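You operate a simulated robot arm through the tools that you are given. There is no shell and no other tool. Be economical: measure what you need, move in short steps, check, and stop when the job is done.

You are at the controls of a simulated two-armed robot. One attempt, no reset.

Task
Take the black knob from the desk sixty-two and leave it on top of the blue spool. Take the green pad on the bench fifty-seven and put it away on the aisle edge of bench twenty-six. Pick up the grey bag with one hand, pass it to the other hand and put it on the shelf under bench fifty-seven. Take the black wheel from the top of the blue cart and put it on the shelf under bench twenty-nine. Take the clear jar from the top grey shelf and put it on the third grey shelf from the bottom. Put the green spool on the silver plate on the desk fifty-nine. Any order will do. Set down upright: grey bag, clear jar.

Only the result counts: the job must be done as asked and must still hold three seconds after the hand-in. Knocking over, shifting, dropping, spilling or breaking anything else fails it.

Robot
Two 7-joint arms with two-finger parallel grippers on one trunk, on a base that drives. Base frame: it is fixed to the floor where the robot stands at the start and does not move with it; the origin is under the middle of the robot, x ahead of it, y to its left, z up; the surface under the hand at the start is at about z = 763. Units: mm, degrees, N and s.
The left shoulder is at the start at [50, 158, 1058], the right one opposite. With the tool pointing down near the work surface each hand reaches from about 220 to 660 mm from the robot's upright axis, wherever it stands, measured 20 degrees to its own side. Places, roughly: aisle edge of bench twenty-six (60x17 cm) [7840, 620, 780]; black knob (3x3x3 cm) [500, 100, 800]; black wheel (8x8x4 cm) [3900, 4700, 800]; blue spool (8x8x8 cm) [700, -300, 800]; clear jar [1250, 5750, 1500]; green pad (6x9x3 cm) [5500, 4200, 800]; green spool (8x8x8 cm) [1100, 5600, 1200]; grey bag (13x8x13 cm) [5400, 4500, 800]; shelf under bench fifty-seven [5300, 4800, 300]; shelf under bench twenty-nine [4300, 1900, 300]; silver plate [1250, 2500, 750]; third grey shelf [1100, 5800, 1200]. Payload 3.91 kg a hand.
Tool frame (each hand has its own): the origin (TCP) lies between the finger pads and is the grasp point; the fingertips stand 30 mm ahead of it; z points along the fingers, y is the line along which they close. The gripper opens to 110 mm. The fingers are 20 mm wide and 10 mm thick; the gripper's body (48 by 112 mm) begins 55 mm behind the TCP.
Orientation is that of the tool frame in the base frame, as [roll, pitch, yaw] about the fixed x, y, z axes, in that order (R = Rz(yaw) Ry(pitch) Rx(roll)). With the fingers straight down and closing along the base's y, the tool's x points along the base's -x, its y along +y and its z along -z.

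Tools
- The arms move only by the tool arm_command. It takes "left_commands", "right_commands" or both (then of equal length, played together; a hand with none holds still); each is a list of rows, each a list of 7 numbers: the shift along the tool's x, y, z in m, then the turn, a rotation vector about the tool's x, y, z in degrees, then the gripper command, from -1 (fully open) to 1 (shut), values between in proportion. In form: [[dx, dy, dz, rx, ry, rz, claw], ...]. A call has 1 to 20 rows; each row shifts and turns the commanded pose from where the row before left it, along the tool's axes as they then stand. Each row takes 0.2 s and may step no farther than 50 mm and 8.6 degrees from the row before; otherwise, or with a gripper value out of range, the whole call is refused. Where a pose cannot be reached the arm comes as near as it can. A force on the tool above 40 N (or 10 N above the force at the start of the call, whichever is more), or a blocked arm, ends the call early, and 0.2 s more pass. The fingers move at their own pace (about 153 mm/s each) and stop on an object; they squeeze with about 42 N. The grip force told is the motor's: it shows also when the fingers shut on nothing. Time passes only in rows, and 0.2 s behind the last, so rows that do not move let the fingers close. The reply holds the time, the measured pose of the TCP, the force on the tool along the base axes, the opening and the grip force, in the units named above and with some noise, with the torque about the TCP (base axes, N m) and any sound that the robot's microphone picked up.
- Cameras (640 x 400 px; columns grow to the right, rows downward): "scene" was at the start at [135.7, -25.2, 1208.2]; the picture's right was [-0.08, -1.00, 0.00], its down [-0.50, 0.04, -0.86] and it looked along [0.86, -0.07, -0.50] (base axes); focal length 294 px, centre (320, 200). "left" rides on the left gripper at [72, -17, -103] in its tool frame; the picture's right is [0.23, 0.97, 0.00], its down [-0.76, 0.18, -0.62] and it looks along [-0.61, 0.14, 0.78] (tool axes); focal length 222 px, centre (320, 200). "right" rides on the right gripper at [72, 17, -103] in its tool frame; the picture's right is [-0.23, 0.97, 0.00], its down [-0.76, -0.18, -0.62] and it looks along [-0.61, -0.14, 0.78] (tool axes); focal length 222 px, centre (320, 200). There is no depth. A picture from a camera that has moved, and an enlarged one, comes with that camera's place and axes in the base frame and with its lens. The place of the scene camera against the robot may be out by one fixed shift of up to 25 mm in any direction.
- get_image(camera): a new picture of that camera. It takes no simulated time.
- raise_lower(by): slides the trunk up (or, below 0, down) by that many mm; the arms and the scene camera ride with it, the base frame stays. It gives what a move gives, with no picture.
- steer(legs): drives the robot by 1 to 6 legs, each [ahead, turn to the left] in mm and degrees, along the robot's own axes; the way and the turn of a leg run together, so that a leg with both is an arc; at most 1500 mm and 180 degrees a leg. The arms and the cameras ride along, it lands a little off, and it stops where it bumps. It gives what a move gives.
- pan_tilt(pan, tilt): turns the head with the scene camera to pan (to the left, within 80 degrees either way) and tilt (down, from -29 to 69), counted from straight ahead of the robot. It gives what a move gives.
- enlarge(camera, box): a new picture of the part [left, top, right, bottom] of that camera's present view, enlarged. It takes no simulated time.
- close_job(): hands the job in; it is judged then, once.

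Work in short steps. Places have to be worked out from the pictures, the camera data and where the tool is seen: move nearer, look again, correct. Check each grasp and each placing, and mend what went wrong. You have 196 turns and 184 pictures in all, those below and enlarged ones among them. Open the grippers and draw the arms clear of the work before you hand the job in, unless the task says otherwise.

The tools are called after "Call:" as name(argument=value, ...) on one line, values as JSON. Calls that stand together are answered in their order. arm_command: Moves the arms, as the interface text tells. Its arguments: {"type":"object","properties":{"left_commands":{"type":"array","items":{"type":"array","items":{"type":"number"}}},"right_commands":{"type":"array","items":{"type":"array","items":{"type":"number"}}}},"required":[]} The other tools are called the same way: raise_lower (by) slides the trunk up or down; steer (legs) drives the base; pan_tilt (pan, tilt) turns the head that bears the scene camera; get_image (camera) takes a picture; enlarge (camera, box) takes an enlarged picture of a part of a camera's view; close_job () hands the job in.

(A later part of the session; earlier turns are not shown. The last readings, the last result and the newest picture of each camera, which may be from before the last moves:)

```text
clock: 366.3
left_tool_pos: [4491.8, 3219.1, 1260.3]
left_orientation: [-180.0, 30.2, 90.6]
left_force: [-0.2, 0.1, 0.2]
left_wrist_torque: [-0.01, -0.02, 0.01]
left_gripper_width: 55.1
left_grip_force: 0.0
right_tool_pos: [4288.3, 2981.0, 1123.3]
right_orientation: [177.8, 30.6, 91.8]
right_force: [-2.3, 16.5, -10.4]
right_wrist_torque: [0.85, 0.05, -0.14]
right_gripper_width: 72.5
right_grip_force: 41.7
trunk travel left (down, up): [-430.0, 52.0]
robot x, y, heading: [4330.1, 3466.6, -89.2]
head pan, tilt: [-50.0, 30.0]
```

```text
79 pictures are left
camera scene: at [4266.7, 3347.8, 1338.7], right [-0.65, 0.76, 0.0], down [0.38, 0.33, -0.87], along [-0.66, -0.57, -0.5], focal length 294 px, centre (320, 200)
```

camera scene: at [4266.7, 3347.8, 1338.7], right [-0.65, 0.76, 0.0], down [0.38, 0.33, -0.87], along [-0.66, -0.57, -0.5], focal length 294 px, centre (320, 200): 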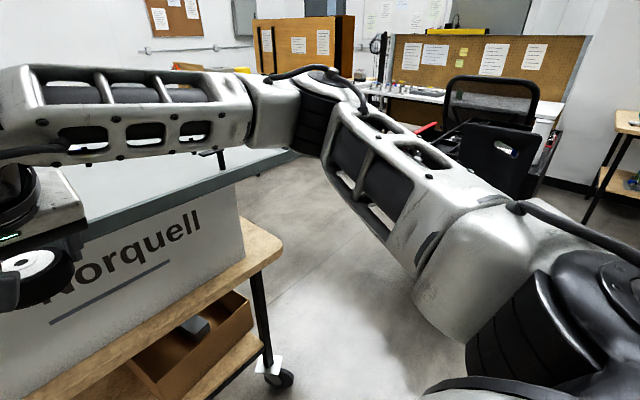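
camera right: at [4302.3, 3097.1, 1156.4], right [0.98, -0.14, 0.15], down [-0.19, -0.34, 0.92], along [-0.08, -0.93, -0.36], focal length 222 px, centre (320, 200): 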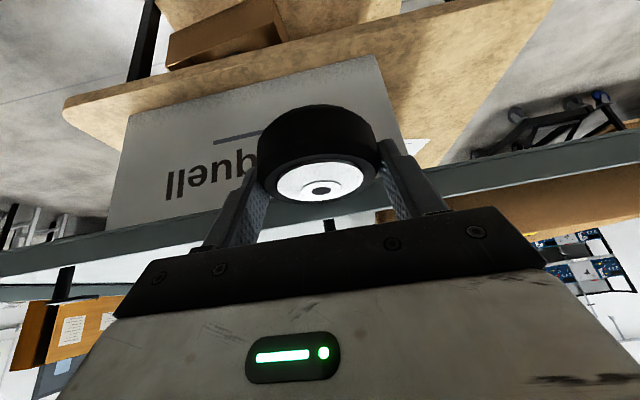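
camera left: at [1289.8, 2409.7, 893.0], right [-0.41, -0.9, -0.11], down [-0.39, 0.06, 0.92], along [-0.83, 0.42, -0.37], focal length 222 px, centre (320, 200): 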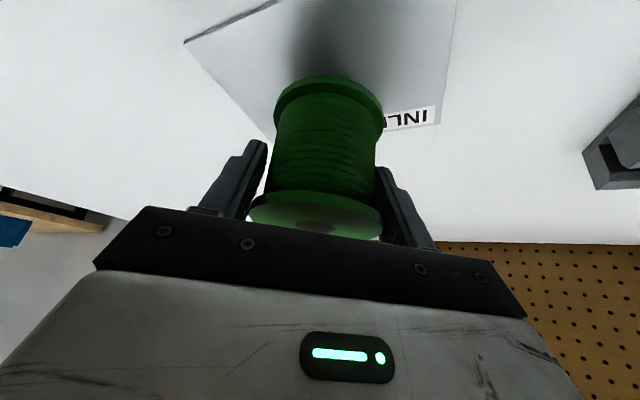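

No contact is visible near the hand. I lower the trunk 400 mm here (hand is ~130 mm clear of tray and bench) and re-read the force.

Call:
raise_lower(by=-400)

Call:
pan_tilt(pan=0, tilt=25)

Call:
get_image(camera="scene")

```text
clock: 370.1
left_tool_pos: [4492.7, 3217.9, 860.0]
left_orientation: [179.9, 30.1, 90.6]
left_force: [0.2, -0.3, 0.8]
left_wrist_torque: [-0.03, 0.03, 0.02]
left_gripper_width: 55.0
left_grip_force: 0.0
right_tool_pos: [4290.0, 2978.8, 724.1]
right_orientation: [177.9, 30.8, 91.9]
right_force: [-0.1, -0.5, -1.9]
right_wrist_torque: [0.02, 0.02, 0.01]
right_gripper_width: 72.6
right_grip_force: 42.2
trunk travel left (down, up): [-30.0, 452.0]
robot x, y, heading: [4328.4, 3460.6, -89.2]
head pan, tilt: [-50.0, 30.0]
```

```text
clock: 371.3
left_tool_pos: [4493.6, 3218.1, 860.7]
left_orientation: [180.0, 30.1, 90.6]
left_force: [-0.7, 0.5, -0.2]
left_wrist_torque: [0.02, -0.01, -0.03]
left_gripper_width: 54.9
left_grip_force: 0.3
right_tool_pos: [4289.6, 2979.7, 723.8]
right_orientation: [177.9, 30.8, 91.8]
right_force: [-0.4, 0.1, -1.5]
right_wrist_torque: [0.0, -0.03, -0.01]
right_gripper_width: 72.5
right_grip_force: 42.0
trunk travel left (down, up): [-30.0, 452.0]
robot x, y, heading: [4331.9, 3466.6, -89.3]
head pan, tilt: [0.0, 25.0]
```

```text
78 pictures are left
camera scene: at [4336.7, 3313.3, 946.6], right [-1.0, -0.01, 0.0], down [-0.01, 0.42, -0.91], along [0.01, -0.91, -0.42], focal length 294 px, centre (320, 200)
```

scene: 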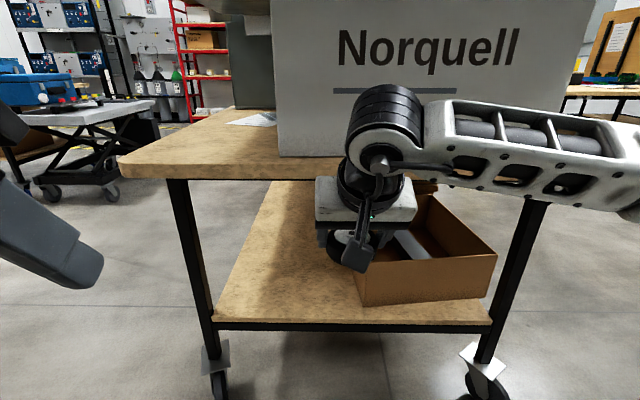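

Force is back to normal. The free spot on the lower shelf is near (4400, 2650), shelf z≈310. I sidestep a little east, then lower the hand to z≈430 in front of the bench.

Call:
steer(legs=[[0, -30], [-110, 0], [0, 30]])

Call:
arm_command(right_commands=[[0.021, 0.008, 0.0364, 0, 0, 0, 1], [0.021, 0.008, 0.0364, 0, 0, 0, 1], [0.021, 0.008, 0.0364, 0, 0, 0, 1], [0.021, 0.008, 0.0364, 0, 0, 0, 1], [0.021, 0.008, 0.0364, 0, 0, 0, 1], [0.021, 0.008, 0.0364, 0, 0, 0, 1], [0.021, 0, 0.0364, 0, 0, 0, 1], [0, 0, 0, 0, 0, 0, 1]])

Call:
get_image(camera="scene")

Call:
get_image(camera="right")

```text
clock: 375.4
left_tool_pos: [4547.6, 3316.1, 858.8]
left_orientation: [180.0, 30.0, 91.3]
left_force: [-0.5, 0.3, -0.4]
left_wrist_torque: [0.0, -0.03, -0.01]
left_gripper_width: 54.8
left_grip_force: 0.0
right_tool_pos: [4347.2, 3075.1, 724.2]
right_orientation: [177.9, 30.9, 92.5]
right_force: [0.4, -0.2, -0.7]
right_wrist_torque: [-0.03, 0.03, 0.02]
right_gripper_width: 72.6
right_grip_force: 41.9
trunk travel left (down, up): [-30.0, 452.0]
robot x, y, heading: [4382.8, 3561.1, -88.4]
head pan, tilt: [0.0, 25.0]
```

```text
clock: 377.2
left_tool_pos: [4548.6, 3317.2, 859.7]
left_orientation: [-179.9, 30.0, 91.3]
left_force: [0.7, 0.1, 0.0]
left_wrist_torque: [-0.03, 0.01, 0.0]
left_gripper_width: 55.0
left_grip_force: 0.0
right_tool_pos: [4406.1, 3074.0, 430.9]
right_orientation: [177.7, 30.8, 92.6]
right_force: [-0.6, -0.2, -1.5]
right_wrist_torque: [-0.02, 0.02, -0.03]
right_gripper_width: 72.5
right_grip_force: 41.4
trunk travel left (down, up): [-30.0, 452.0]
robot x, y, heading: [4381.5, 3557.8, -88.7]
head pan, tilt: [0.0, 25.0]
```

```text
77 pictures are left
camera scene: at [4391.3, 3409.5, 946.6], right [-1.0, -0.03, 0.0], down [-0.01, 0.42, -0.91], along [0.02, -0.91, -0.42], focal length 294 px, centre (320, 200)
```

scene: 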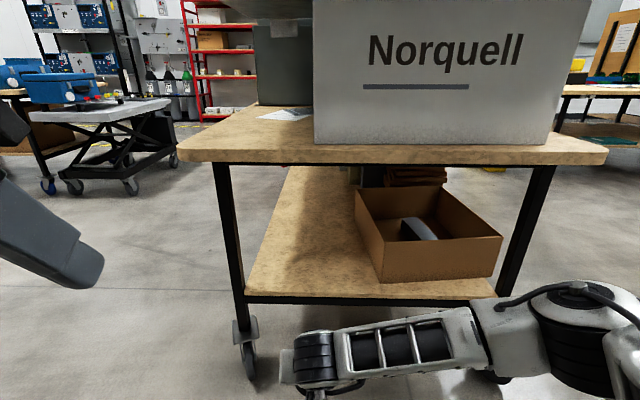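

```text
76 pictures are left
camera right: at [4414.3, 3189.3, 481.9], right [0.98, -0.13, 0.15], down [-0.19, -0.35, 0.92], along [-0.07, -0.93, -0.36], focal length 222 px, centre (320, 200)
```

right: 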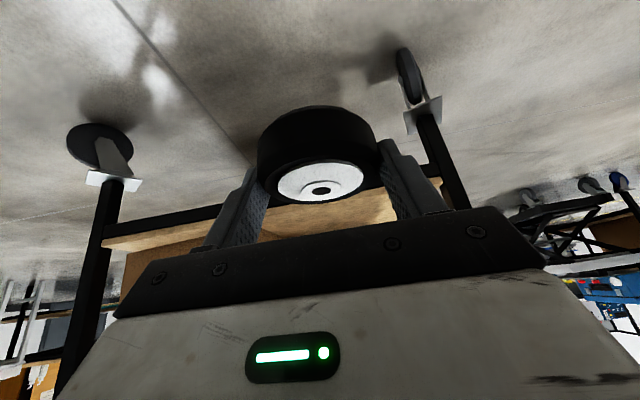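

I drive ahead 320 mm so the wheel goes under the bench.

Call:
steer(legs=[[320, 0]])

Call:
get_image(camera="scene")

Call:
get_image(camera="right")

```text
clock: 379.4
left_tool_pos: [4555.0, 2995.6, 860.0]
left_orientation: [-180.0, 30.1, 91.3]
left_force: [1.0, 0.3, -0.2]
left_wrist_torque: [-0.03, 0.0, 0.02]
left_gripper_width: 55.0
left_grip_force: 0.1
right_tool_pos: [4412.7, 2753.8, 431.5]
right_orientation: [177.9, 30.9, 92.5]
right_force: [-0.5, 0.3, -1.7]
right_wrist_torque: [0.05, -0.02, 0.02]
right_gripper_width: 72.6
right_grip_force: 42.0
trunk travel left (down, up): [-30.0, 452.0]
robot x, y, heading: [4391.6, 3240.8, -88.9]
head pan, tilt: [0.0, 25.0]
```

```text
75 pictures are left
camera scene: at [4398.9, 3089.4, 946.6], right [-1.0, -0.02, 0.0], down [-0.01, 0.42, -0.91], along [0.02, -0.91, -0.42], focal length 294 px, centre (320, 200)
```

scene: 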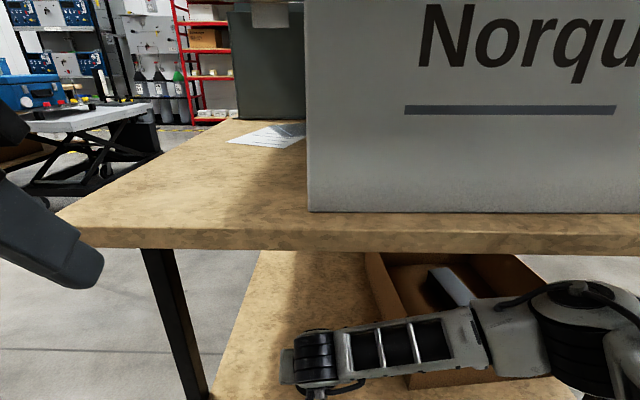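

```text
74 pictures are left
camera right: at [4421.5, 2869.1, 482.4], right [0.98, -0.13, 0.15], down [-0.19, -0.35, 0.92], along [-0.07, -0.93, -0.36], focal length 222 px, centre (320, 200)
```

right: 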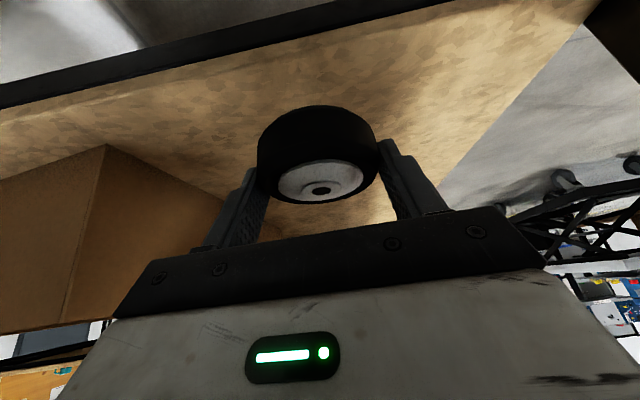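

Path is clear. I advance 84 mm and lower 60 mm.

Call:
arm_command(right_commands=[[-0.0364, 0, 0.021, 0, 0, 0, 1], [-0.0364, 0, 0.021, 0, 0, 0, 1], [0.015, 0, 0.026, 0, 0, 0, 1], [0.015, 0, 0.026, 0, 0, 0, 1], [0, 0, 0, 0, 0, 0, 1]])

Call:
get_image(camera="right")

```text
clock: 380.6
left_tool_pos: [4556.6, 2996.0, 860.2]
left_orientation: [180.0, 30.0, 91.3]
left_force: [-0.5, -1.0, 0.2]
left_wrist_torque: [0.0, -0.05, 0.02]
left_gripper_width: 54.9
left_grip_force: 0.0
right_tool_pos: [4418.7, 2670.7, 371.5]
right_orientation: [178.0, 30.9, 92.5]
right_force: [-0.1, 0.5, -0.9]
right_wrist_torque: [-0.01, 0.02, -0.01]
right_gripper_width: 72.5
right_grip_force: 41.9
trunk travel left (down, up): [-30.0, 452.0]
robot x, y, heading: [4391.5, 3238.1, -88.9]
head pan, tilt: [0.0, 25.0]
```

```text
73 pictures are left
camera right: at [4428.2, 2786.8, 422.2], right [0.98, -0.13, 0.15], down [-0.19, -0.35, 0.92], along [-0.07, -0.93, -0.36], focal length 222 px, centre (320, 200)
```

right: 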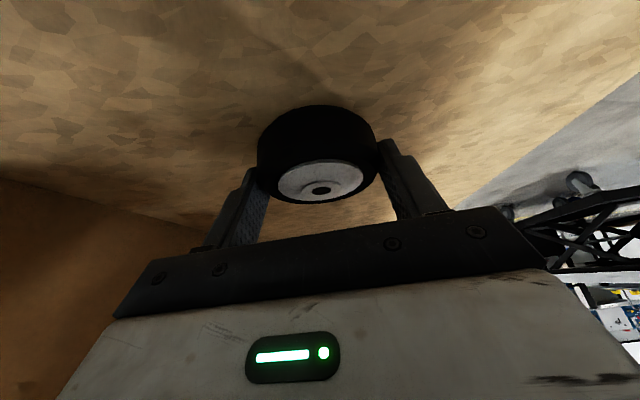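

I lower in ~5 mm steps until contact.

Call:
arm_command(right_commands=[[0.0025, 0, 0.0043, 0, 0, 0, 1], [0.0025, 0, 0.0043, 0, 0, 0, 1], [0.0015, 0, 0.0026, 0, 0, 0, 1], [0, 0, 0, 0, 0, 0, 1]])

Call:
arm_command(right_commands=[[0.0015, 0, 0.0026, 0, 0, 0, 1], [0.0015, 0, 0.0026, 0, 0, 0, 1], [0, 0, 0, 0, 0, 0, 1]])

Call:
get_image(camera="right")

```text
clock: 381.3
left_tool_pos: [4555.8, 2997.0, 860.8]
left_orientation: [-180.0, 30.3, 91.2]
left_force: [0.1, 0.4, -0.9]
left_wrist_torque: [0.01, -0.02, 0.02]
left_gripper_width: 55.3
left_grip_force: 0.0
right_tool_pos: [4419.6, 2670.1, 365.8]
right_orientation: [178.1, 31.1, 92.5]
right_force: [-5.3, 14.5, 21.4]
right_wrist_torque: [0.45, 0.97, -0.52]
right_gripper_width: 72.5
right_grip_force: 42.1
trunk travel left (down, up): [-30.0, 452.0]
robot x, y, heading: [4390.6, 3239.8, -88.8]
head pan, tilt: [0.0, 25.0]
stopped in row 3 (right hand): the force on the tool passed its limit at 44 N (the readings are from after the stop); the commanded pose is now the measured one
```

```text
clock: 381.7
left_tool_pos: [4554.2, 2998.1, 860.6]
left_orientation: [-179.9, 30.1, 91.2]
left_force: [-0.5, -0.3, 0.0]
left_wrist_torque: [0.01, -0.02, 0.0]
left_gripper_width: 54.9
left_grip_force: 0.1
right_tool_pos: [4419.0, 2668.5, 366.1]
right_orientation: [178.2, 31.3, 92.4]
right_force: [-4.7, 14.3, 19.9]
right_wrist_torque: [0.42, 0.87, -0.52]
right_gripper_width: 72.6
right_grip_force: 41.8
trunk travel left (down, up): [-30.0, 452.0]
robot x, y, heading: [4390.5, 3236.0, -88.7]
head pan, tilt: [0.0, 25.0]
stopped in row 1 (right hand): the force on the tool passed its limit at 45 N (the readings are from after the stop); the commanded pose is now the measured one
```

```text
72 pictures are left
camera right: at [4429.5, 2785.1, 415.4], right [0.98, -0.14, 0.14], down [-0.18, -0.34, 0.92], along [-0.08, -0.93, -0.36], focal length 222 px, centre (320, 200)
```

right: 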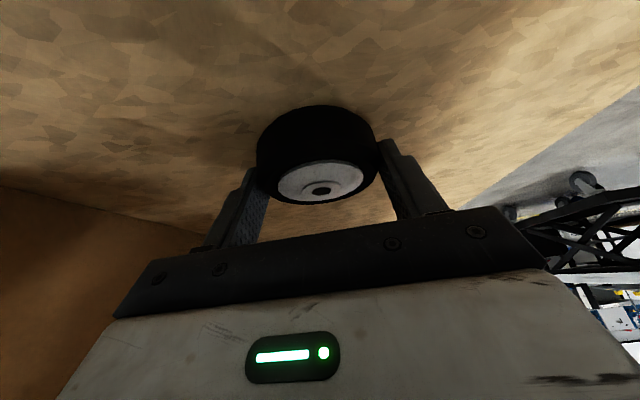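

Contact at TCP 366, matching the grip height over the shelf (≈329). I ease off 2 mm, release, and back away.

Call:
arm_command(right_commands=[[-0.001, 0, -0.0017, 0, 0, 0, 1], [0, 0, 0, 0, 0, 0, -0.8], [0, 0, 0, 0, 0, 0, -0.8], [0, 0, 0, 0, 0, 0, -0.8], [0, 0, -0.03, 0, 0, 0, -0.8], [0, 0, -0.03, 0, 0, 0, -0.8], [0.026, 0, -0.015, 0, 0, 0, -0.8], [0, 0, 0, 0, 0, 0, -0.8]])

Call:
get_image(camera="right")

```text
clock: 383.5
left_tool_pos: [4555.1, 2996.6, 860.1]
left_orientation: [-180.0, 30.1, 91.2]
left_force: [-0.2, -0.2, -0.1]
left_wrist_torque: [0.0, 0.04, 0.03]
left_gripper_width: 55.3
left_grip_force: 0.2
right_tool_pos: [4413.2, 2733.6, 415.7]
right_orientation: [178.1, 31.1, 92.5]
right_force: [-0.4, -0.2, -0.1]
right_wrist_torque: [0.0, 0.01, -0.03]
right_gripper_width: 98.9
right_grip_force: 0.1
trunk travel left (down, up): [-30.0, 452.0]
robot x, y, heading: [4394.8, 3242.1, -88.6]
head pan, tilt: [0.0, 25.0]
```

```text
71 pictures are left
camera right: at [4422.7, 2848.3, 465.6], right [0.98, -0.14, 0.14], down [-0.18, -0.34, 0.92], along [-0.08, -0.93, -0.36], focal length 222 px, centre (320, 200)
```

right: 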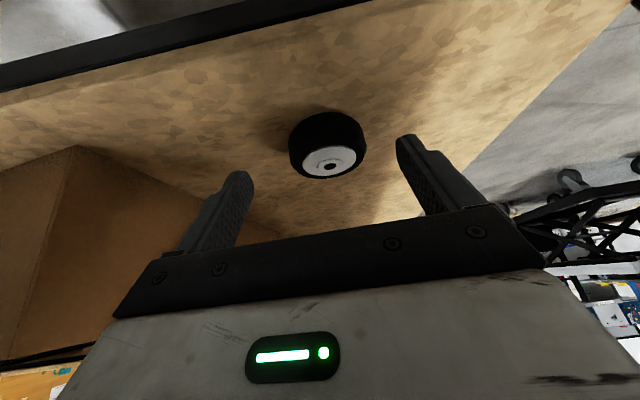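

The wheel lies flat on the shelf under bench 29. I back out, raise the trunk, and head east to look at bench 57.

Call:
steer(legs=[[-220, 0]])

Call:
raise_lower(by=300)

Call:
steer(legs=[[0, 85]])

Call:
pan_tilt(pan=40, tilt=25)

Call:
get_image(camera="scene")

```text
clock: 385.2
left_tool_pos: [4550.3, 3216.1, 860.7]
left_orientation: [-180.0, 30.0, 91.3]
left_force: [0.4, 0.7, 0.1]
left_wrist_torque: [-0.03, 0.0, -0.02]
left_gripper_width: 54.7
left_grip_force: 0.2
right_tool_pos: [4409.3, 2950.8, 415.6]
right_orientation: [178.2, 31.2, 92.5]
right_force: [-0.6, 0.0, 0.2]
right_wrist_torque: [0.03, 0.0, 0.0]
right_gripper_width: 98.8
right_grip_force: 0.0
trunk travel left (down, up): [-30.0, 452.0]
robot x, y, heading: [4386.4, 3460.9, -88.5]
head pan, tilt: [0.0, 25.0]
```

```text
clock: 388.2
left_tool_pos: [4549.4, 3216.2, 1160.1]
left_orientation: [180.0, 29.9, 91.3]
left_force: [-0.5, 0.2, 0.6]
left_wrist_torque: [-0.02, -0.03, 0.0]
left_gripper_width: 55.2
left_grip_force: 0.0
right_tool_pos: [4409.4, 2952.1, 715.9]
right_orientation: [178.2, 31.0, 92.5]
right_force: [-0.5, 0.5, 0.4]
right_wrist_torque: [-0.01, 0.01, -0.01]
right_gripper_width: 98.9
right_grip_force: 0.0
trunk travel left (down, up): [-330.0, 152.0]
robot x, y, heading: [4389.8, 3456.7, -88.6]
head pan, tilt: [0.0, 25.0]
```

```text
clock: 392.3
left_tool_pos: [4640.7, 3606.6, 1159.8]
left_orientation: [-180.0, 30.1, 177.0]
left_force: [-0.1, 0.4, -1.1]
left_wrist_torque: [-0.03, 0.01, 0.02]
left_gripper_width: 54.8
left_grip_force: 0.1
right_tool_pos: [4892.6, 3446.7, 715.1]
right_orientation: [178.1, 31.1, 178.2]
right_force: [0.2, -0.4, 1.0]
right_wrist_torque: [0.02, 0.0, 0.01]
right_gripper_width: 99.0
right_grip_force: 0.2
trunk travel left (down, up): [-330.0, 152.0]
robot x, y, heading: [4385.7, 3463.5, -3.0]
head pan, tilt: [0.0, 25.0]
```

```text
clock: 393.3
left_tool_pos: [4638.5, 3607.7, 1160.3]
left_orientation: [-180.0, 30.0, 177.0]
left_force: [-0.3, -0.7, 0.1]
left_wrist_torque: [0.04, -0.02, -0.03]
left_gripper_width: 54.9
left_grip_force: 0.1
right_tool_pos: [4893.5, 3445.7, 715.7]
right_orientation: [178.1, 31.1, 178.2]
right_force: [0.0, 0.5, -0.2]
right_wrist_torque: [0.0, 0.03, -0.02]
right_gripper_width: 98.8
right_grip_force: 0.1
trunk travel left (down, up): [-330.0, 152.0]
robot x, y, heading: [4388.5, 3459.2, -2.9]
head pan, tilt: [40.0, 25.0]
```

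```text
70 pictures are left
camera scene: at [4503.9, 3495.0, 1246.6], right [0.6, -0.8, 0.0], down [-0.34, -0.25, -0.91], along [0.72, 0.55, -0.42], focal length 294 px, centre (320, 200)
```

scene: 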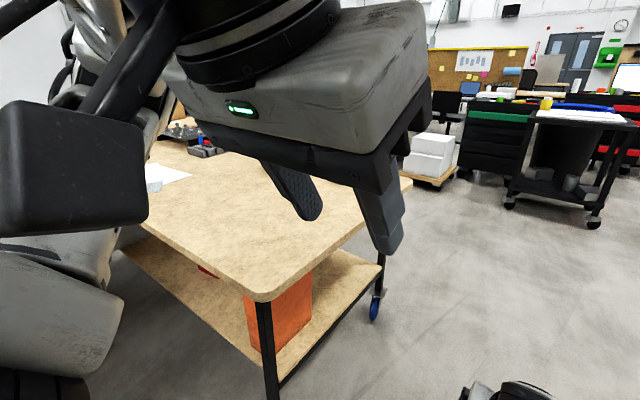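

Bench 57 spans x≈4830–5740 from y≈3920 northward. I drive to its east side for a look at the bag and pad.

Call:
steer(legs=[[1500, 0], [380, 0], [0, 128]])

Call:
pan_tilt(pan=0, tilt=22)

Call:
get_image(camera="scene")

```text
clock: 408.2
left_tool_pos: [5995.2, 3462.5, 1159.5]
left_orientation: [180.0, 30.1, -53.8]
left_force: [-0.4, -0.1, -0.3]
left_wrist_torque: [0.0, 0.01, -0.03]
left_gripper_width: 55.0
left_grip_force: 0.1
right_tool_pos: [5959.2, 3760.4, 715.8]
right_orientation: [178.1, 31.1, -52.7]
right_force: [0.8, 0.2, -1.0]
right_wrist_torque: [-0.01, -0.01, 0.01]
right_gripper_width: 99.0
right_grip_force: 0.2
trunk travel left (down, up): [-330.0, 152.0]
robot x, y, heading: [6271.2, 3359.9, 126.3]
head pan, tilt: [40.0, 25.0]
```

```text
clock: 409.2
left_tool_pos: [5994.1, 3463.6, 1159.8]
left_orientation: [180.0, 30.0, -54.0]
left_force: [-0.2, -0.4, 0.9]
left_wrist_torque: [0.01, 0.03, 0.01]
left_gripper_width: 55.1
left_grip_force: 0.0
right_tool_pos: [5958.6, 3760.9, 715.0]
right_orientation: [178.1, 31.0, -52.8]
right_force: [0.0, -0.2, 0.6]
right_wrist_torque: [-0.04, 0.0, -0.01]
right_gripper_width: 99.2
right_grip_force: 0.0
trunk travel left (down, up): [-330.0, 152.0]
robot x, y, heading: [6270.5, 3358.2, 126.7]
head pan, tilt: [0.0, 22.0]
```

```text
69 pictures are left
camera scene: at [6196.6, 3446.4, 1251.5], right [0.81, 0.59, 0.0], down [0.22, -0.3, -0.93], along [-0.55, 0.75, -0.37], focal length 294 px, centre (320, 200)
```

scene: 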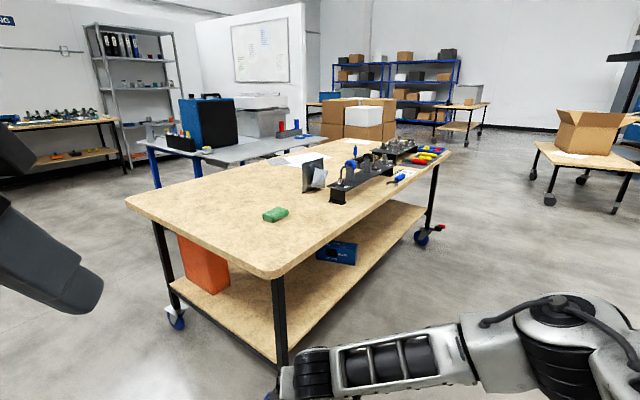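

I see the green pad at about (5426, 4196) and the grey bag at about (5370, 4530). I raise the right hand and drive to the east side at about (6230, 4450) facing west.

Call:
arm_command(right_commands=[[-0.0211, 0, -0.0351, 0, 0, 0, 0], [-0.0211, 0, -0.0351, 0, 0, 0, 0], [-0.0211, 0, -0.0351, 0, 0, 0, 0], [-0.0211, 0, -0.0351, 0, 0, 0, 0], [-0.0211, 0, -0.0351, 0, 0, 0, 0], [-0.0211, 0, -0.0351, 0, 0, 0, 0], [-0.0211, 0, -0.0351, 0, 0, 0, 0], [-0.0211, 0, -0.0351, 0, 0, 0, 0]])

Call:
steer(legs=[[0, -34.5], [1090, 0], [0, 88]])

Call:
pan_tilt(pan=0, tilt=25)

Call:
get_image(camera="scene")

```text
clock: 411.0
left_tool_pos: [5994.5, 3463.3, 1161.6]
left_orientation: [-180.0, 30.0, -54.0]
left_force: [0.1, 0.4, -0.4]
left_wrist_torque: [-0.02, 0.0, 0.03]
left_gripper_width: 55.0
left_grip_force: 0.1
right_tool_pos: [5965.8, 3766.6, 1043.7]
right_orientation: [178.2, 31.0, -52.6]
right_force: [-0.1, 0.0, 0.2]
right_wrist_torque: [0.0, -0.02, 0.04]
right_gripper_width: 55.0
right_grip_force: 0.2
trunk travel left (down, up): [-330.0, 152.0]
robot x, y, heading: [6267.8, 3355.2, 125.9]
head pan, tilt: [0.0, 22.0]
```

```text
clock: 422.0
left_tool_pos: [5979.7, 4290.8, 1160.5]
left_orientation: [-180.0, 30.0, -0.4]
left_force: [0.0, -0.4, -0.1]
left_wrist_torque: [0.0, 0.02, -0.01]
left_gripper_width: 55.1
left_grip_force: 0.1
right_tool_pos: [5719.1, 4448.7, 1042.6]
right_orientation: [178.1, 31.1, 0.7]
right_force: [0.3, 0.8, -0.6]
right_wrist_torque: [0.01, 0.01, -0.01]
right_gripper_width: 54.8
right_grip_force: 0.0
trunk travel left (down, up): [-330.0, 152.0]
robot x, y, heading: [6227.8, 4446.3, 179.8]
head pan, tilt: [0.0, 22.0]
```

```text
clock: 422.6
left_tool_pos: [5980.1, 4291.1, 1159.8]
left_orientation: [179.9, 30.1, -0.5]
left_force: [-0.5, -0.3, -0.4]
left_wrist_torque: [0.03, 0.0, -0.02]
left_gripper_width: 55.1
left_grip_force: 0.0
right_tool_pos: [5718.8, 4448.5, 1042.9]
right_orientation: [178.1, 31.1, 0.7]
right_force: [-0.5, 0.7, 0.6]
right_wrist_torque: [-0.01, -0.01, -0.02]
right_gripper_width: 55.3
right_grip_force: 0.0
trunk travel left (down, up): [-330.0, 152.0]
robot x, y, heading: [6230.2, 4447.8, 179.6]
head pan, tilt: [0.0, 25.0]
```

```text
68 pictures are left
camera scene: at [6102.8, 4430.8, 1246.6], right [0.01, 1.0, 0.0], down [0.42, 0.0, -0.91], along [-0.91, 0.01, -0.42], focal length 294 px, centre (320, 200)
```

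scene: 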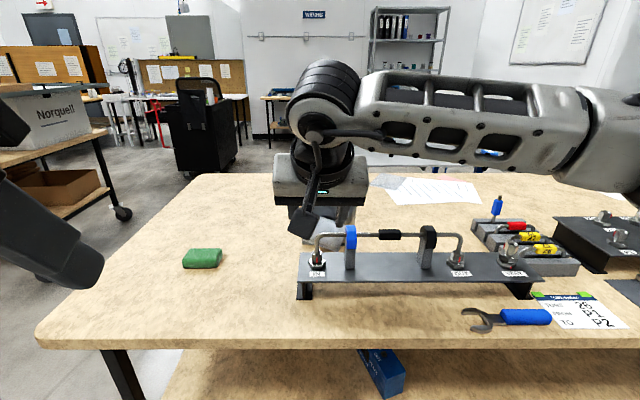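

The right hand blocks the bag. I lift it and look again.

Call:
arm_command(right_commands=[[-0.022, -0.02, -0.036, 0, 0, 0, -1], [-0.022, -0.02, -0.036, 0, 0, 0, -1], [-0.022, -0.02, -0.036, 0, 0, 0, -1], [-0.022, -0.02, -0.036, 0, 0, 0, -1], [0, -0.04, 0, 0, 0, 0, -1], [0, -0.04, 0, 0, 0, 0, -1]])

Call:
get_image(camera="scene")

Call:
enlarge(camera="scene", box=[200, 150, 440, 310])

```text
clock: 424.0
left_tool_pos: [5980.4, 4290.8, 1160.5]
left_orientation: [179.9, 30.0, -0.6]
left_force: [-0.6, -0.9, -0.2]
left_wrist_torque: [0.0, 0.03, -0.03]
left_gripper_width: 55.0
left_grip_force: 0.0
right_tool_pos: [5713.1, 4614.5, 1206.9]
right_orientation: [178.1, 31.0, 0.8]
right_force: [-0.1, 1.0, -0.1]
right_wrist_torque: [0.02, -0.03, 0.04]
right_gripper_width: 110.0
right_grip_force: 0.0
trunk travel left (down, up): [-330.0, 152.0]
robot x, y, heading: [6229.3, 4446.2, 179.9]
head pan, tilt: [0.0, 25.0]
```

```text
67 pictures are left
camera scene: at [6102.9, 4431.3, 1246.7], right [0.01, 1.0, 0.0], down [0.42, 0.0, -0.91], along [-0.91, 0.01, -0.42], focal length 294 px, centre (320, 200)
```

scene: 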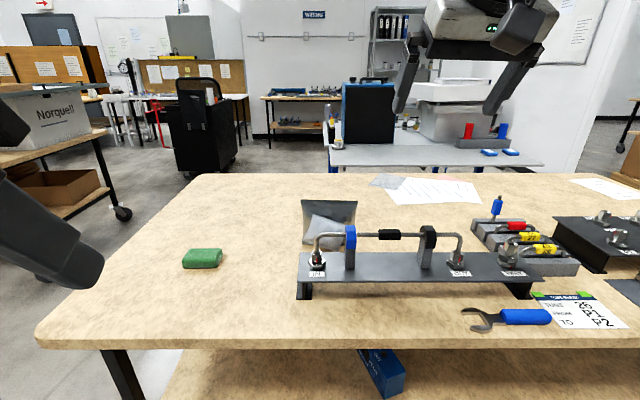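

```text
2.50 times, centred on (320, 230) of scene
camera zoom: at [6102.9, 4431.3, 1246.7], right [0.01, 1.0, 0.0], down [0.42, 0.0, -0.91], along [-0.91, 0.01, -0.42], focal length 734 px, centre (320, 125)
```

zoom: 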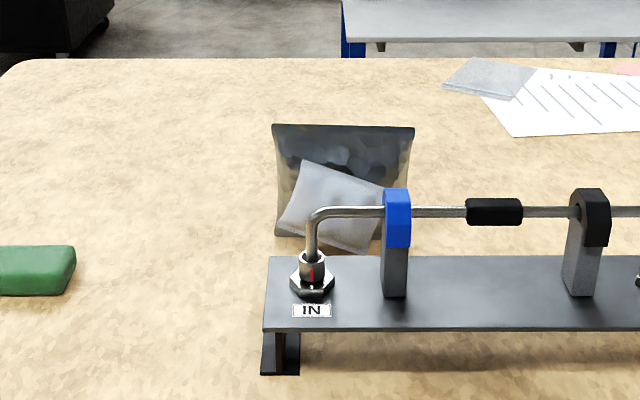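

The grey bag stands upright behind the manifold, its flat side facing me, at about (5355, 4475). I move to about (6065, 4385) with heading 220° so the right shoulder is nearest, then bring the right hand to tool-down with fingers closing along x.

Call:
steer(legs=[[0, 20.6], [170, 0], [0, 20]])

Call:
arm_command(right_commands=[[0, 0, 0, 0, 8, 0, -1], [0, 0, 0, 0, 8, 0, -1], [0, 0, 0, 0, 8, 0, -1], [0, 0, 0, 0, 7, 0, -1], [0, 0, 0, 0, 0, -8, -1], [0, 0, 0, 0, 0, -8, -1], [0, 0, 0, 0, 0, -8, -1], [0, 0, 0, 0, 0, -8, -1], [0, 0, 0, 0, 0, -8, -1], [0, 0, 0, 0, 0, -8, -1], [0, 0, 0, 0, 0, 0, -1]])

Call:
pan_tilt(pan=-40, tilt=30)

Call:
get_image(camera="scene")

Call:
get_image(camera="right")

```text
clock: 427.7
left_tool_pos: [5981.1, 4104.8, 1160.2]
left_orientation: [-179.9, 30.0, 40.0]
left_force: [0.1, -0.3, 0.6]
left_wrist_torque: [-0.01, 0.03, -0.01]
left_gripper_width: 55.0
left_grip_force: 0.2
right_tool_pos: [5568.3, 4178.1, 1207.4]
right_orientation: [178.0, 31.1, 41.5]
right_force: [0.5, -0.7, 0.3]
right_wrist_torque: [0.03, 0.02, 0.01]
right_gripper_width: 110.0
right_grip_force: 0.1
trunk travel left (down, up): [-330.0, 152.0]
robot x, y, heading: [6071.4, 4388.6, -139.8]
head pan, tilt: [0.0, 25.0]
```

```text
clock: 430.1
left_tool_pos: [5982.4, 4106.2, 1160.3]
left_orientation: [180.0, 30.1, 40.1]
left_force: [0.6, -0.3, 0.7]
left_wrist_torque: [-0.03, 0.01, 0.01]
left_gripper_width: 54.7
left_grip_force: 0.1
right_tool_pos: [5643.9, 4200.7, 1163.8]
right_orientation: [179.2, 1.5, 90.3]
right_force: [0.0, 1.0, 0.0]
right_wrist_torque: [0.04, 0.0, 0.0]
right_gripper_width: 110.0
right_grip_force: 0.0
right hand out of reach, approached as far as the arm can: row 7, 8, 9, 10
trunk travel left (down, up): [-330.0, 152.0]
robot x, y, heading: [6070.6, 4389.0, -139.6]
head pan, tilt: [0.0, 25.0]
```

```text
clock: 431.2
left_tool_pos: [5982.4, 4106.1, 1160.5]
left_orientation: [-179.9, 30.0, 40.0]
left_force: [-0.3, 0.8, -0.3]
left_wrist_torque: [-0.01, 0.0, 0.01]
left_gripper_width: 55.1
left_grip_force: 0.0
right_tool_pos: [5643.9, 4201.2, 1164.7]
right_orientation: [179.0, 1.5, 90.1]
right_force: [0.0, 0.8, -0.8]
right_wrist_torque: [0.0, 0.02, 0.0]
right_gripper_width: 110.0
right_grip_force: 0.1
trunk travel left (down, up): [-330.0, 152.0]
robot x, y, heading: [6070.8, 4387.7, -139.8]
head pan, tilt: [-40.0, 30.0]
```

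```text
65 pictures are left
camera scene: at [5953.1, 4343.4, 1238.7], right [-0.01, 1.0, 0.0], down [0.5, 0.0, -0.87], along [-0.87, 0.0, -0.5], focal length 294 px, centre (320, 200)
```

scene: 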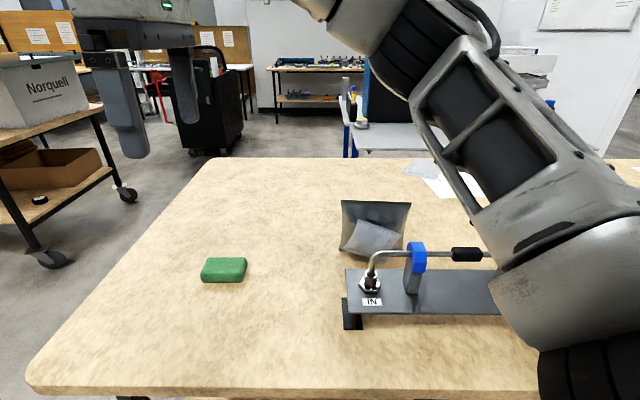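

```text
64 pictures are left
camera right: at [5659.4, 4275.3, 1264.9], right [0.97, -0.22, 0.02], down [-0.19, -0.75, 0.64], along [-0.13, -0.63, -0.77], focal length 222 px, centre (320, 200)
```

right: 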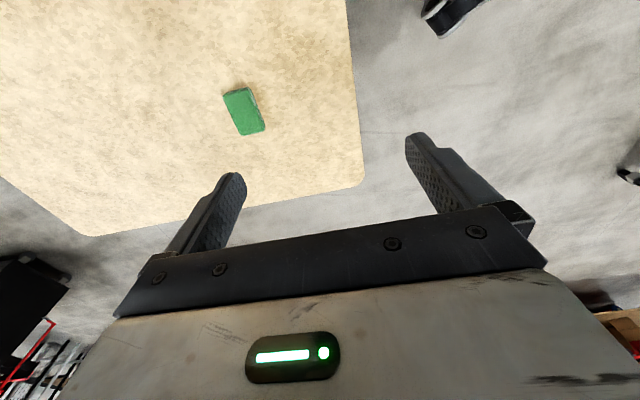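

Right hand is tool-down, closing along x. I move it to the north side of the bag at z≈1010 so its camera can see the bag.

Call:
arm_command(right_commands=[[0.03325, -0.017, 0.0128, 0, 0, 0, -1], [0.03325, -0.017, 0.0128, 0, 0, 0, -1], [0.03325, -0.017, 0.0128, 0, 0, 0, -1], [0.03325, -0.017, 0.0128, 0, 0, 0, -1], [0.03325, -0.017, 0.0128, 0, 0, 0, -1], [0.03325, -0.017, 0.0128, 0, 0, 0, -1], [0.03325, -0.017, 0.0128, 0, 0, 0, -1], [0.03325, -0.017, 0.0128, 0, 0, 0, -1], [0.03325, -0.017, 0.0128, 0, 0, 0, -1], [0.03325, -0.017, 0.0128, 0, 0, 0, -1], [0.03325, -0.017, 0.0128, 0, 0, 0, -1], [0.03325, -0.017, 0.0128, 0, 0, 0, -1], [0, 0, 0, 0, 0, 0, -1]])

Call:
get_image(camera="right")

Call:
get_image(camera="scene")

```text
clock: 434.0
left_tool_pos: [5982.4, 4106.0, 1159.1]
left_orientation: [-180.0, 30.0, 40.1]
left_force: [-0.1, 0.1, 0.0]
left_wrist_torque: [-0.02, 0.0, 0.02]
left_gripper_width: 55.0
left_grip_force: 0.1
right_tool_pos: [5658.5, 4437.1, 1021.0]
right_orientation: [178.9, 1.3, 90.0]
right_force: [-0.6, 0.5, 0.6]
right_wrist_torque: [-0.05, 0.01, -0.01]
right_gripper_width: 109.9
right_grip_force: 0.0
right hand out of reach, approached as far as the arm can: row 1, 2, 3, 4, 5, 6, 7, 8, 9, 10, 11, 12
trunk travel left (down, up): [-330.0, 152.0]
robot x, y, heading: [6066.7, 4387.7, -139.7]
head pan, tilt: [-40.0, 30.0]
```

```text
63 pictures are left
camera right: at [5674.9, 4511.5, 1122.1], right [0.97, -0.23, 0.02], down [-0.19, -0.75, 0.64], along [-0.13, -0.62, -0.77], focal length 222 px, centre (320, 200)
```

right: 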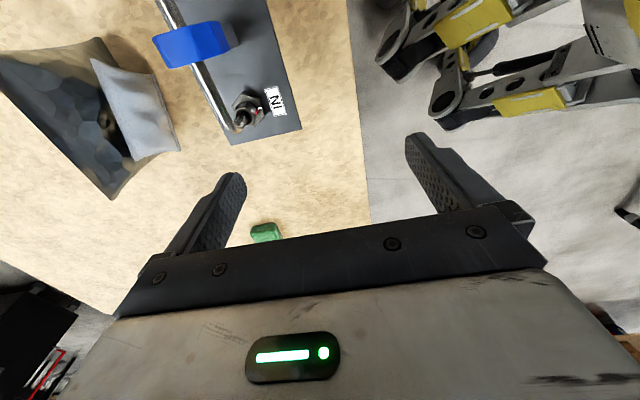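

```text
62 pictures are left
camera scene: at [5953.2, 4343.6, 1238.7], right [0.0, 1.0, 0.0], down [0.5, 0.0, -0.87], along [-0.87, 0.0, -0.5], focal length 294 px, centre (320, 200)
```

scene: 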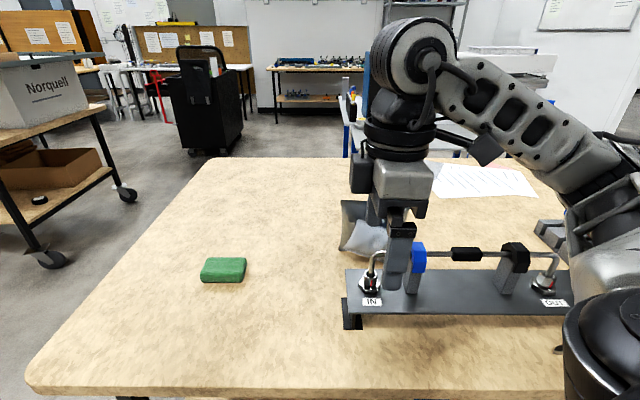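

The wrist yaw seems to hit a joint limit. I take a closer look at the bag in this view.

Call:
enlarge(camera="right", box=[0, 0, 320, 220])

```text
1.82 times, centred on (160, 110) of right
camera zoom: at [5674.9, 4511.5, 1122.1], right [0.97, -0.23, 0.02], down [-0.19, -0.75, 0.64], along [-0.13, -0.62, -0.77], focal length 404 px, centre (611, 364)
```

zoom: 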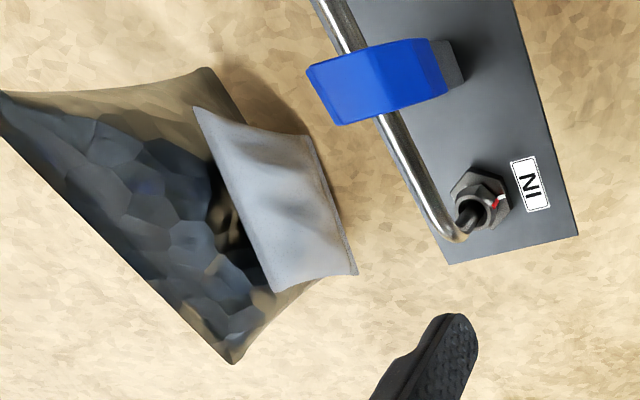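

The joint limit rules out this grasp; instead I'll approach from the bench's south end, where a forward-tilted hand in standard orientation closes along x on the bag's near edge. I restore the right hand and drive around to (5232, 3445) facing north.

Call:
arm_command(right_commands=[[0, 0, -0.04, 0, 0, 0, 0], [0, 0, -0.04, 0, 0, 0, 0], [0, 0, 0, 0, 0, 8, 0], [0, 0, 0, 0, 0, 8, 0], [0, 0, 0, 0, 0, 8, 0], [0, 0, 0, 0, 0, 8, 0], [0, 0, 0, 0, 0, 8, 0], [0, 0, 0, 0, 0, 8, 0], [0, 0, 0, 0, 0, 0, 0]])

Call:
steer(legs=[[-150, 0], [0, 49.7], [1040, 0], [0, -90], [950, 0], [0, -90]])

Call:
pan_tilt(pan=0, tilt=25)

Call:
get_image(camera="scene")

```text
clock: 436.0
left_tool_pos: [5983.1, 4106.7, 1160.1]
left_orientation: [180.0, 30.0, 40.1]
left_force: [-0.4, 1.5, -0.7]
left_wrist_torque: [-0.04, 0.02, 0.02]
left_gripper_width: 55.2
left_grip_force: 0.0
right_tool_pos: [5665.3, 4432.8, 1098.1]
right_orientation: [178.4, 0.1, 42.2]
right_force: [0.0, -0.1, 0.5]
right_wrist_torque: [0.01, 0.0, 0.0]
right_gripper_width: 54.9
right_grip_force: 0.1
right hand out of reach, approached as far as the arm can: row 2
trunk travel left (down, up): [-330.0, 152.0]
robot x, y, heading: [6070.8, 4389.3, -139.8]
head pan, tilt: [-40.0, 30.0]
```

```text
clock: 456.7
left_tool_pos: [5072.0, 3677.0, 1160.8]
left_orientation: [-179.9, 30.0, -90.4]
left_force: [0.1, 0.5, -0.2]
left_wrist_torque: [0.01, -0.01, -0.01]
left_gripper_width: 55.2
left_grip_force: 0.0
right_tool_pos: [5525.4, 3705.6, 1099.4]
right_orientation: [178.4, 0.1, -88.1]
right_force: [-0.4, 0.4, -0.3]
right_wrist_torque: [0.01, -0.01, 0.01]
right_gripper_width: 55.1
right_grip_force: 0.0
trunk travel left (down, up): [-330.0, 152.0]
robot x, y, heading: [5228.4, 3424.8, 89.5]
head pan, tilt: [-40.0, 30.0]
```

```text
clock: 457.8
left_tool_pos: [5070.6, 3677.7, 1160.1]
left_orientation: [-180.0, 30.0, -90.3]
left_force: [-0.1, 0.5, 0.5]
left_wrist_torque: [-0.05, 0.02, -0.04]
left_gripper_width: 55.1
left_grip_force: 0.1
right_tool_pos: [5526.8, 3704.7, 1098.9]
right_orientation: [178.4, 0.1, -88.1]
right_force: [0.0, -0.5, -0.2]
right_wrist_torque: [0.01, 0.0, -0.02]
right_gripper_width: 55.0
right_grip_force: 0.0
trunk travel left (down, up): [-330.0, 152.0]
robot x, y, heading: [5227.0, 3426.0, 90.0]
head pan, tilt: [0.0, 25.0]
```

```text
60 pictures are left
camera scene: at [5236.0, 3541.8, 1246.6], right [1.0, -0.01, 0.0], down [0.0, -0.42, -0.91], along [0.0, 0.91, -0.42], focal length 294 px, centre (320, 200)
```

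scene: 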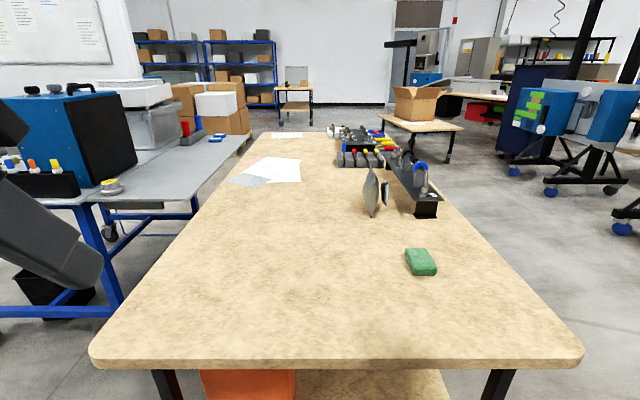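

Good view end-on. I enlarge the bag.

Call:
enlarge(camera="scene", box=[340, 150, 450, 230])

```text
5.00 times, centred on (395, 190) of scene
camera zoom: at [5236.0, 3541.8, 1246.6], right [1.0, -0.01, 0.0], down [0.0, -0.42, -0.91], along [0.0, 0.91, -0.42], focal length 1467 px, centre (-55, 250)
```

zoom: 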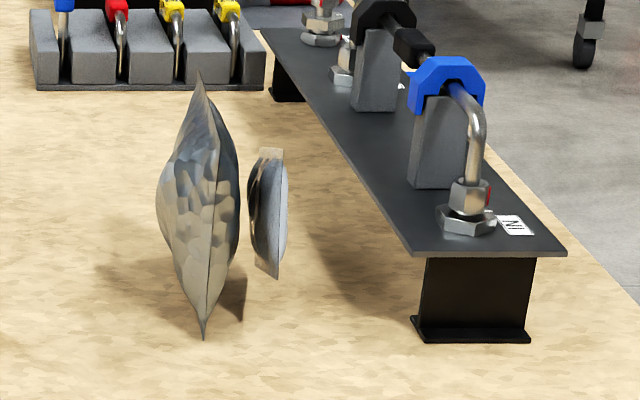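

The bag's near bottom corner is ≈(5395, 4414); top ≈900. I drive 190 mm ahead, then stretch the right hand forward while tilting it.

Call:
steer(legs=[[190, 0]])

Call:
arm_command(right_commands=[[-0.04, 0.02, 0, 0, 0, 0, -1], [-0.04, 0.02, 0, 0, 0, 0, -1], [-0.04, 0.02, 0, 0, 0, 0, -1], [-0.04, 0.02, 0, 0, 0, 0, -1], [-0.035, 0.02, 0, 0, 0, 0, -1], [0, 0, 0, 0, -7.5, 0, -1], [0, 0, 0, 0, -7.5, 0, -1], [0, 0, 0, 0, -7.5, 0, -1], [0, 0, 0, 0, -7.5, 0, -1], [0, 0, 0, 0, -7.5, 0, -1], [0, 0, 0, 0, -7.5, 0, -1], [0, 0, 0, 0, -7.5, 0, -1], [0, 0, 0, 0, -7.5, 0, -1], [0, 0, 0, 0, -7.5, 0, -1], [0, 0, 0, 0, 0, 0, -1]])

Call:
get_image(camera="right")

```text
clock: 459.4
left_tool_pos: [5072.5, 3866.7, 1161.0]
left_orientation: [-179.9, 30.0, -90.3]
left_force: [0.3, 0.8, 0.2]
left_wrist_torque: [-0.03, -0.04, 0.0]
left_gripper_width: 55.0
left_grip_force: 0.2
right_tool_pos: [5526.9, 3895.1, 1098.9]
right_orientation: [178.4, 0.1, -88.1]
right_force: [0.3, 0.0, 0.4]
right_wrist_torque: [0.0, 0.0, -0.01]
right_gripper_width: 54.7
right_grip_force: 0.1
trunk travel left (down, up): [-330.0, 152.0]
robot x, y, heading: [5231.0, 3618.1, 89.6]
head pan, tilt: [0.0, 25.0]
```

```text
clock: 462.6
left_tool_pos: [5071.5, 3866.2, 1159.9]
left_orientation: [179.9, 30.0, -90.2]
left_force: [-1.1, 0.4, 0.5]
left_wrist_torque: [0.01, 0.02, 0.02]
left_gripper_width: 55.0
left_grip_force: 0.1
right_tool_pos: [5421.6, 4086.9, 1102.2]
right_orientation: [175.7, 67.7, -91.9]
right_force: [-0.1, 0.3, 0.1]
right_wrist_torque: [0.01, -0.04, 0.01]
right_gripper_width: 110.0
right_grip_force: 0.1
trunk travel left (down, up): [-330.0, 152.0]
robot x, y, heading: [5229.2, 3615.4, 89.7]
head pan, tilt: [0.0, 25.0]
```

```text
58 pictures are left
camera right: at [5408.1, 3962.7, 1074.1], right [-0.97, 0.05, 0.24], down [0.21, -0.28, 0.94], along [0.12, 0.96, 0.26], focal length 222 px, centre (320, 200)
```

right: 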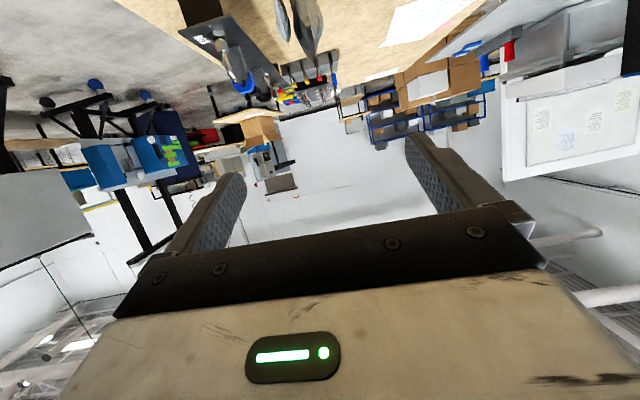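

Tilt is ≈68°. I lower the trunk 170 mm and look with the wrist camera.

Call:
raise_lower(by=-170)

Call:
arm_command(right_commands=[[0.025, 0, 0.0102, 0, 0, 0, -1], [0.025, 0, 0.0102, 0, 0, 0, -1], [0, 0, 0, 0, 0, 0, -1]])

Call:
get_image(camera="right")

Call:
get_image(camera="scene")

```text
clock: 464.5
left_tool_pos: [5071.8, 3866.2, 989.7]
left_orientation: [180.0, 30.0, -90.3]
left_force: [0.1, -0.6, -0.3]
left_wrist_torque: [-0.03, 0.0, -0.01]
left_gripper_width: 55.0
left_grip_force: 0.1
right_tool_pos: [5420.8, 4087.7, 932.8]
right_orientation: [175.8, 67.6, -92.0]
right_force: [0.4, -0.5, -0.2]
right_wrist_torque: [-0.03, 0.04, 0.0]
right_gripper_width: 110.0
right_grip_force: 0.0
trunk travel left (down, up): [-160.0, 322.0]
robot x, y, heading: [5230.4, 3619.2, 90.0]
head pan, tilt: [0.0, 25.0]
```

```text
clock: 465.3
left_tool_pos: [5071.3, 3867.2, 989.9]
left_orientation: [-180.0, 29.9, -90.2]
left_force: [0.3, 0.6, 0.0]
left_wrist_torque: [-0.02, 0.0, 0.01]
left_gripper_width: 55.1
left_grip_force: 0.0
right_tool_pos: [5420.1, 4087.2, 877.5]
right_orientation: [175.8, 67.5, -91.9]
right_force: [0.4, 0.3, 0.4]
right_wrist_torque: [0.0, -0.04, 0.0]
right_gripper_width: 109.9
right_grip_force: 0.1
trunk travel left (down, up): [-160.0, 322.0]
robot x, y, heading: [5232.3, 3616.9, 89.9]
head pan, tilt: [0.0, 25.0]
```

```text
57 pictures are left
camera right: at [5406.7, 3962.9, 849.6], right [-0.97, 0.05, 0.24], down [0.21, -0.28, 0.94], along [0.12, 0.96, 0.26], focal length 222 px, centre (320, 200)
```

right: 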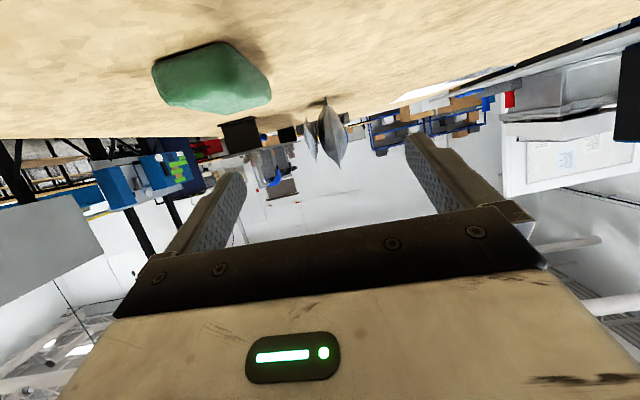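

```text
56 pictures are left
camera scene: at [5236.7, 3731.7, 1076.6], right [1.0, 0.0, 0.0], down [0.0, -0.42, -0.91], along [0.0, 0.91, -0.42], focal length 294 px, centre (320, 200)
```

scene: 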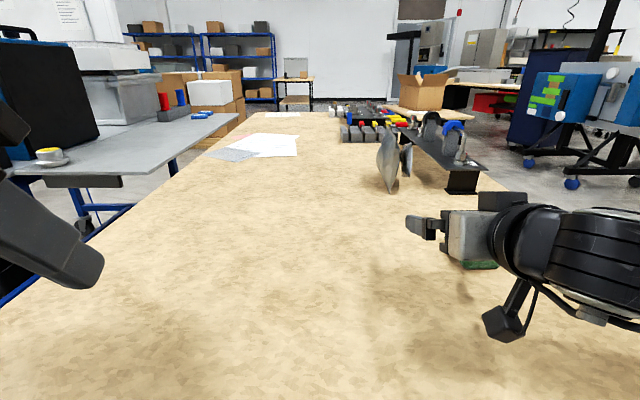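

Bag plane is x≈5408 (packet on its east side, combined centre ≈5415). I advance the hand 240 mm while lowering 40 mm.

Call:
arm_command(right_commands=[[-0.009, 0, 0.0395, 0, 0, 0, -1], [-0.009, 0, 0.0395, 0, 0, 0, -1], [-0.009, 0, 0.0395, 0, 0, 0, -1], [-0.009, 0, 0.0395, 0, 0, 0, -1], [-0.009, 0, 0.0395, 0, 0, 0, -1], [-0.009, 0, 0.0395, 0, 0, 0, -1], [0, 0, 0, 0, 0, 0, -1]])

Call:
get_image(camera="right")

Call:
enlarge(camera="scene", box=[320, 100, 560, 260])

```text
clock: 466.9
left_tool_pos: [5072.1, 3865.9, 990.1]
left_orientation: [-179.9, 30.0, -90.3]
left_force: [-0.6, 0.4, 0.0]
left_wrist_torque: [0.01, 0.01, 0.05]
left_gripper_width: 55.0
left_grip_force: 0.1
right_tool_pos: [5409.7, 4326.0, 837.5]
right_orientation: [175.9, 67.6, -91.9]
right_force: [-0.5, 0.8, 0.8]
right_wrist_torque: [0.01, 0.0, 0.0]
right_gripper_width: 110.0
right_grip_force: 0.1
trunk travel left (down, up): [-160.0, 322.0]
robot x, y, heading: [5229.6, 3616.3, 89.8]
head pan, tilt: [0.0, 25.0]
```

```text
55 pictures are left
camera right: at [5395.9, 4201.6, 809.1], right [-0.97, 0.05, 0.24], down [0.21, -0.28, 0.94], along [0.12, 0.96, 0.26], focal length 222 px, centre (320, 200)
```

right: 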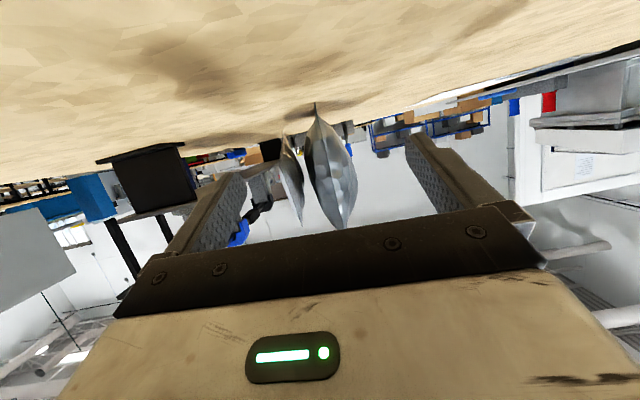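

```text
2.50 times, centred on (440, 180) of scene
camera zoom: at [5236.6, 3731.7, 1076.6], right [1.0, 0.0, 0.0], down [0.0, -0.42, -0.91], along [0.0, 0.91, -0.42], focal length 734 px, centre (20, 250)
```

zoom: 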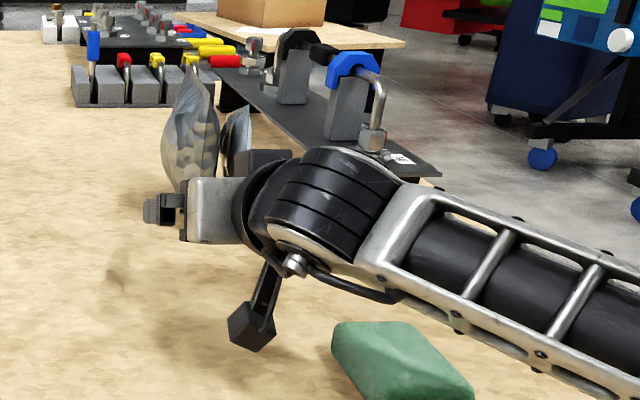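

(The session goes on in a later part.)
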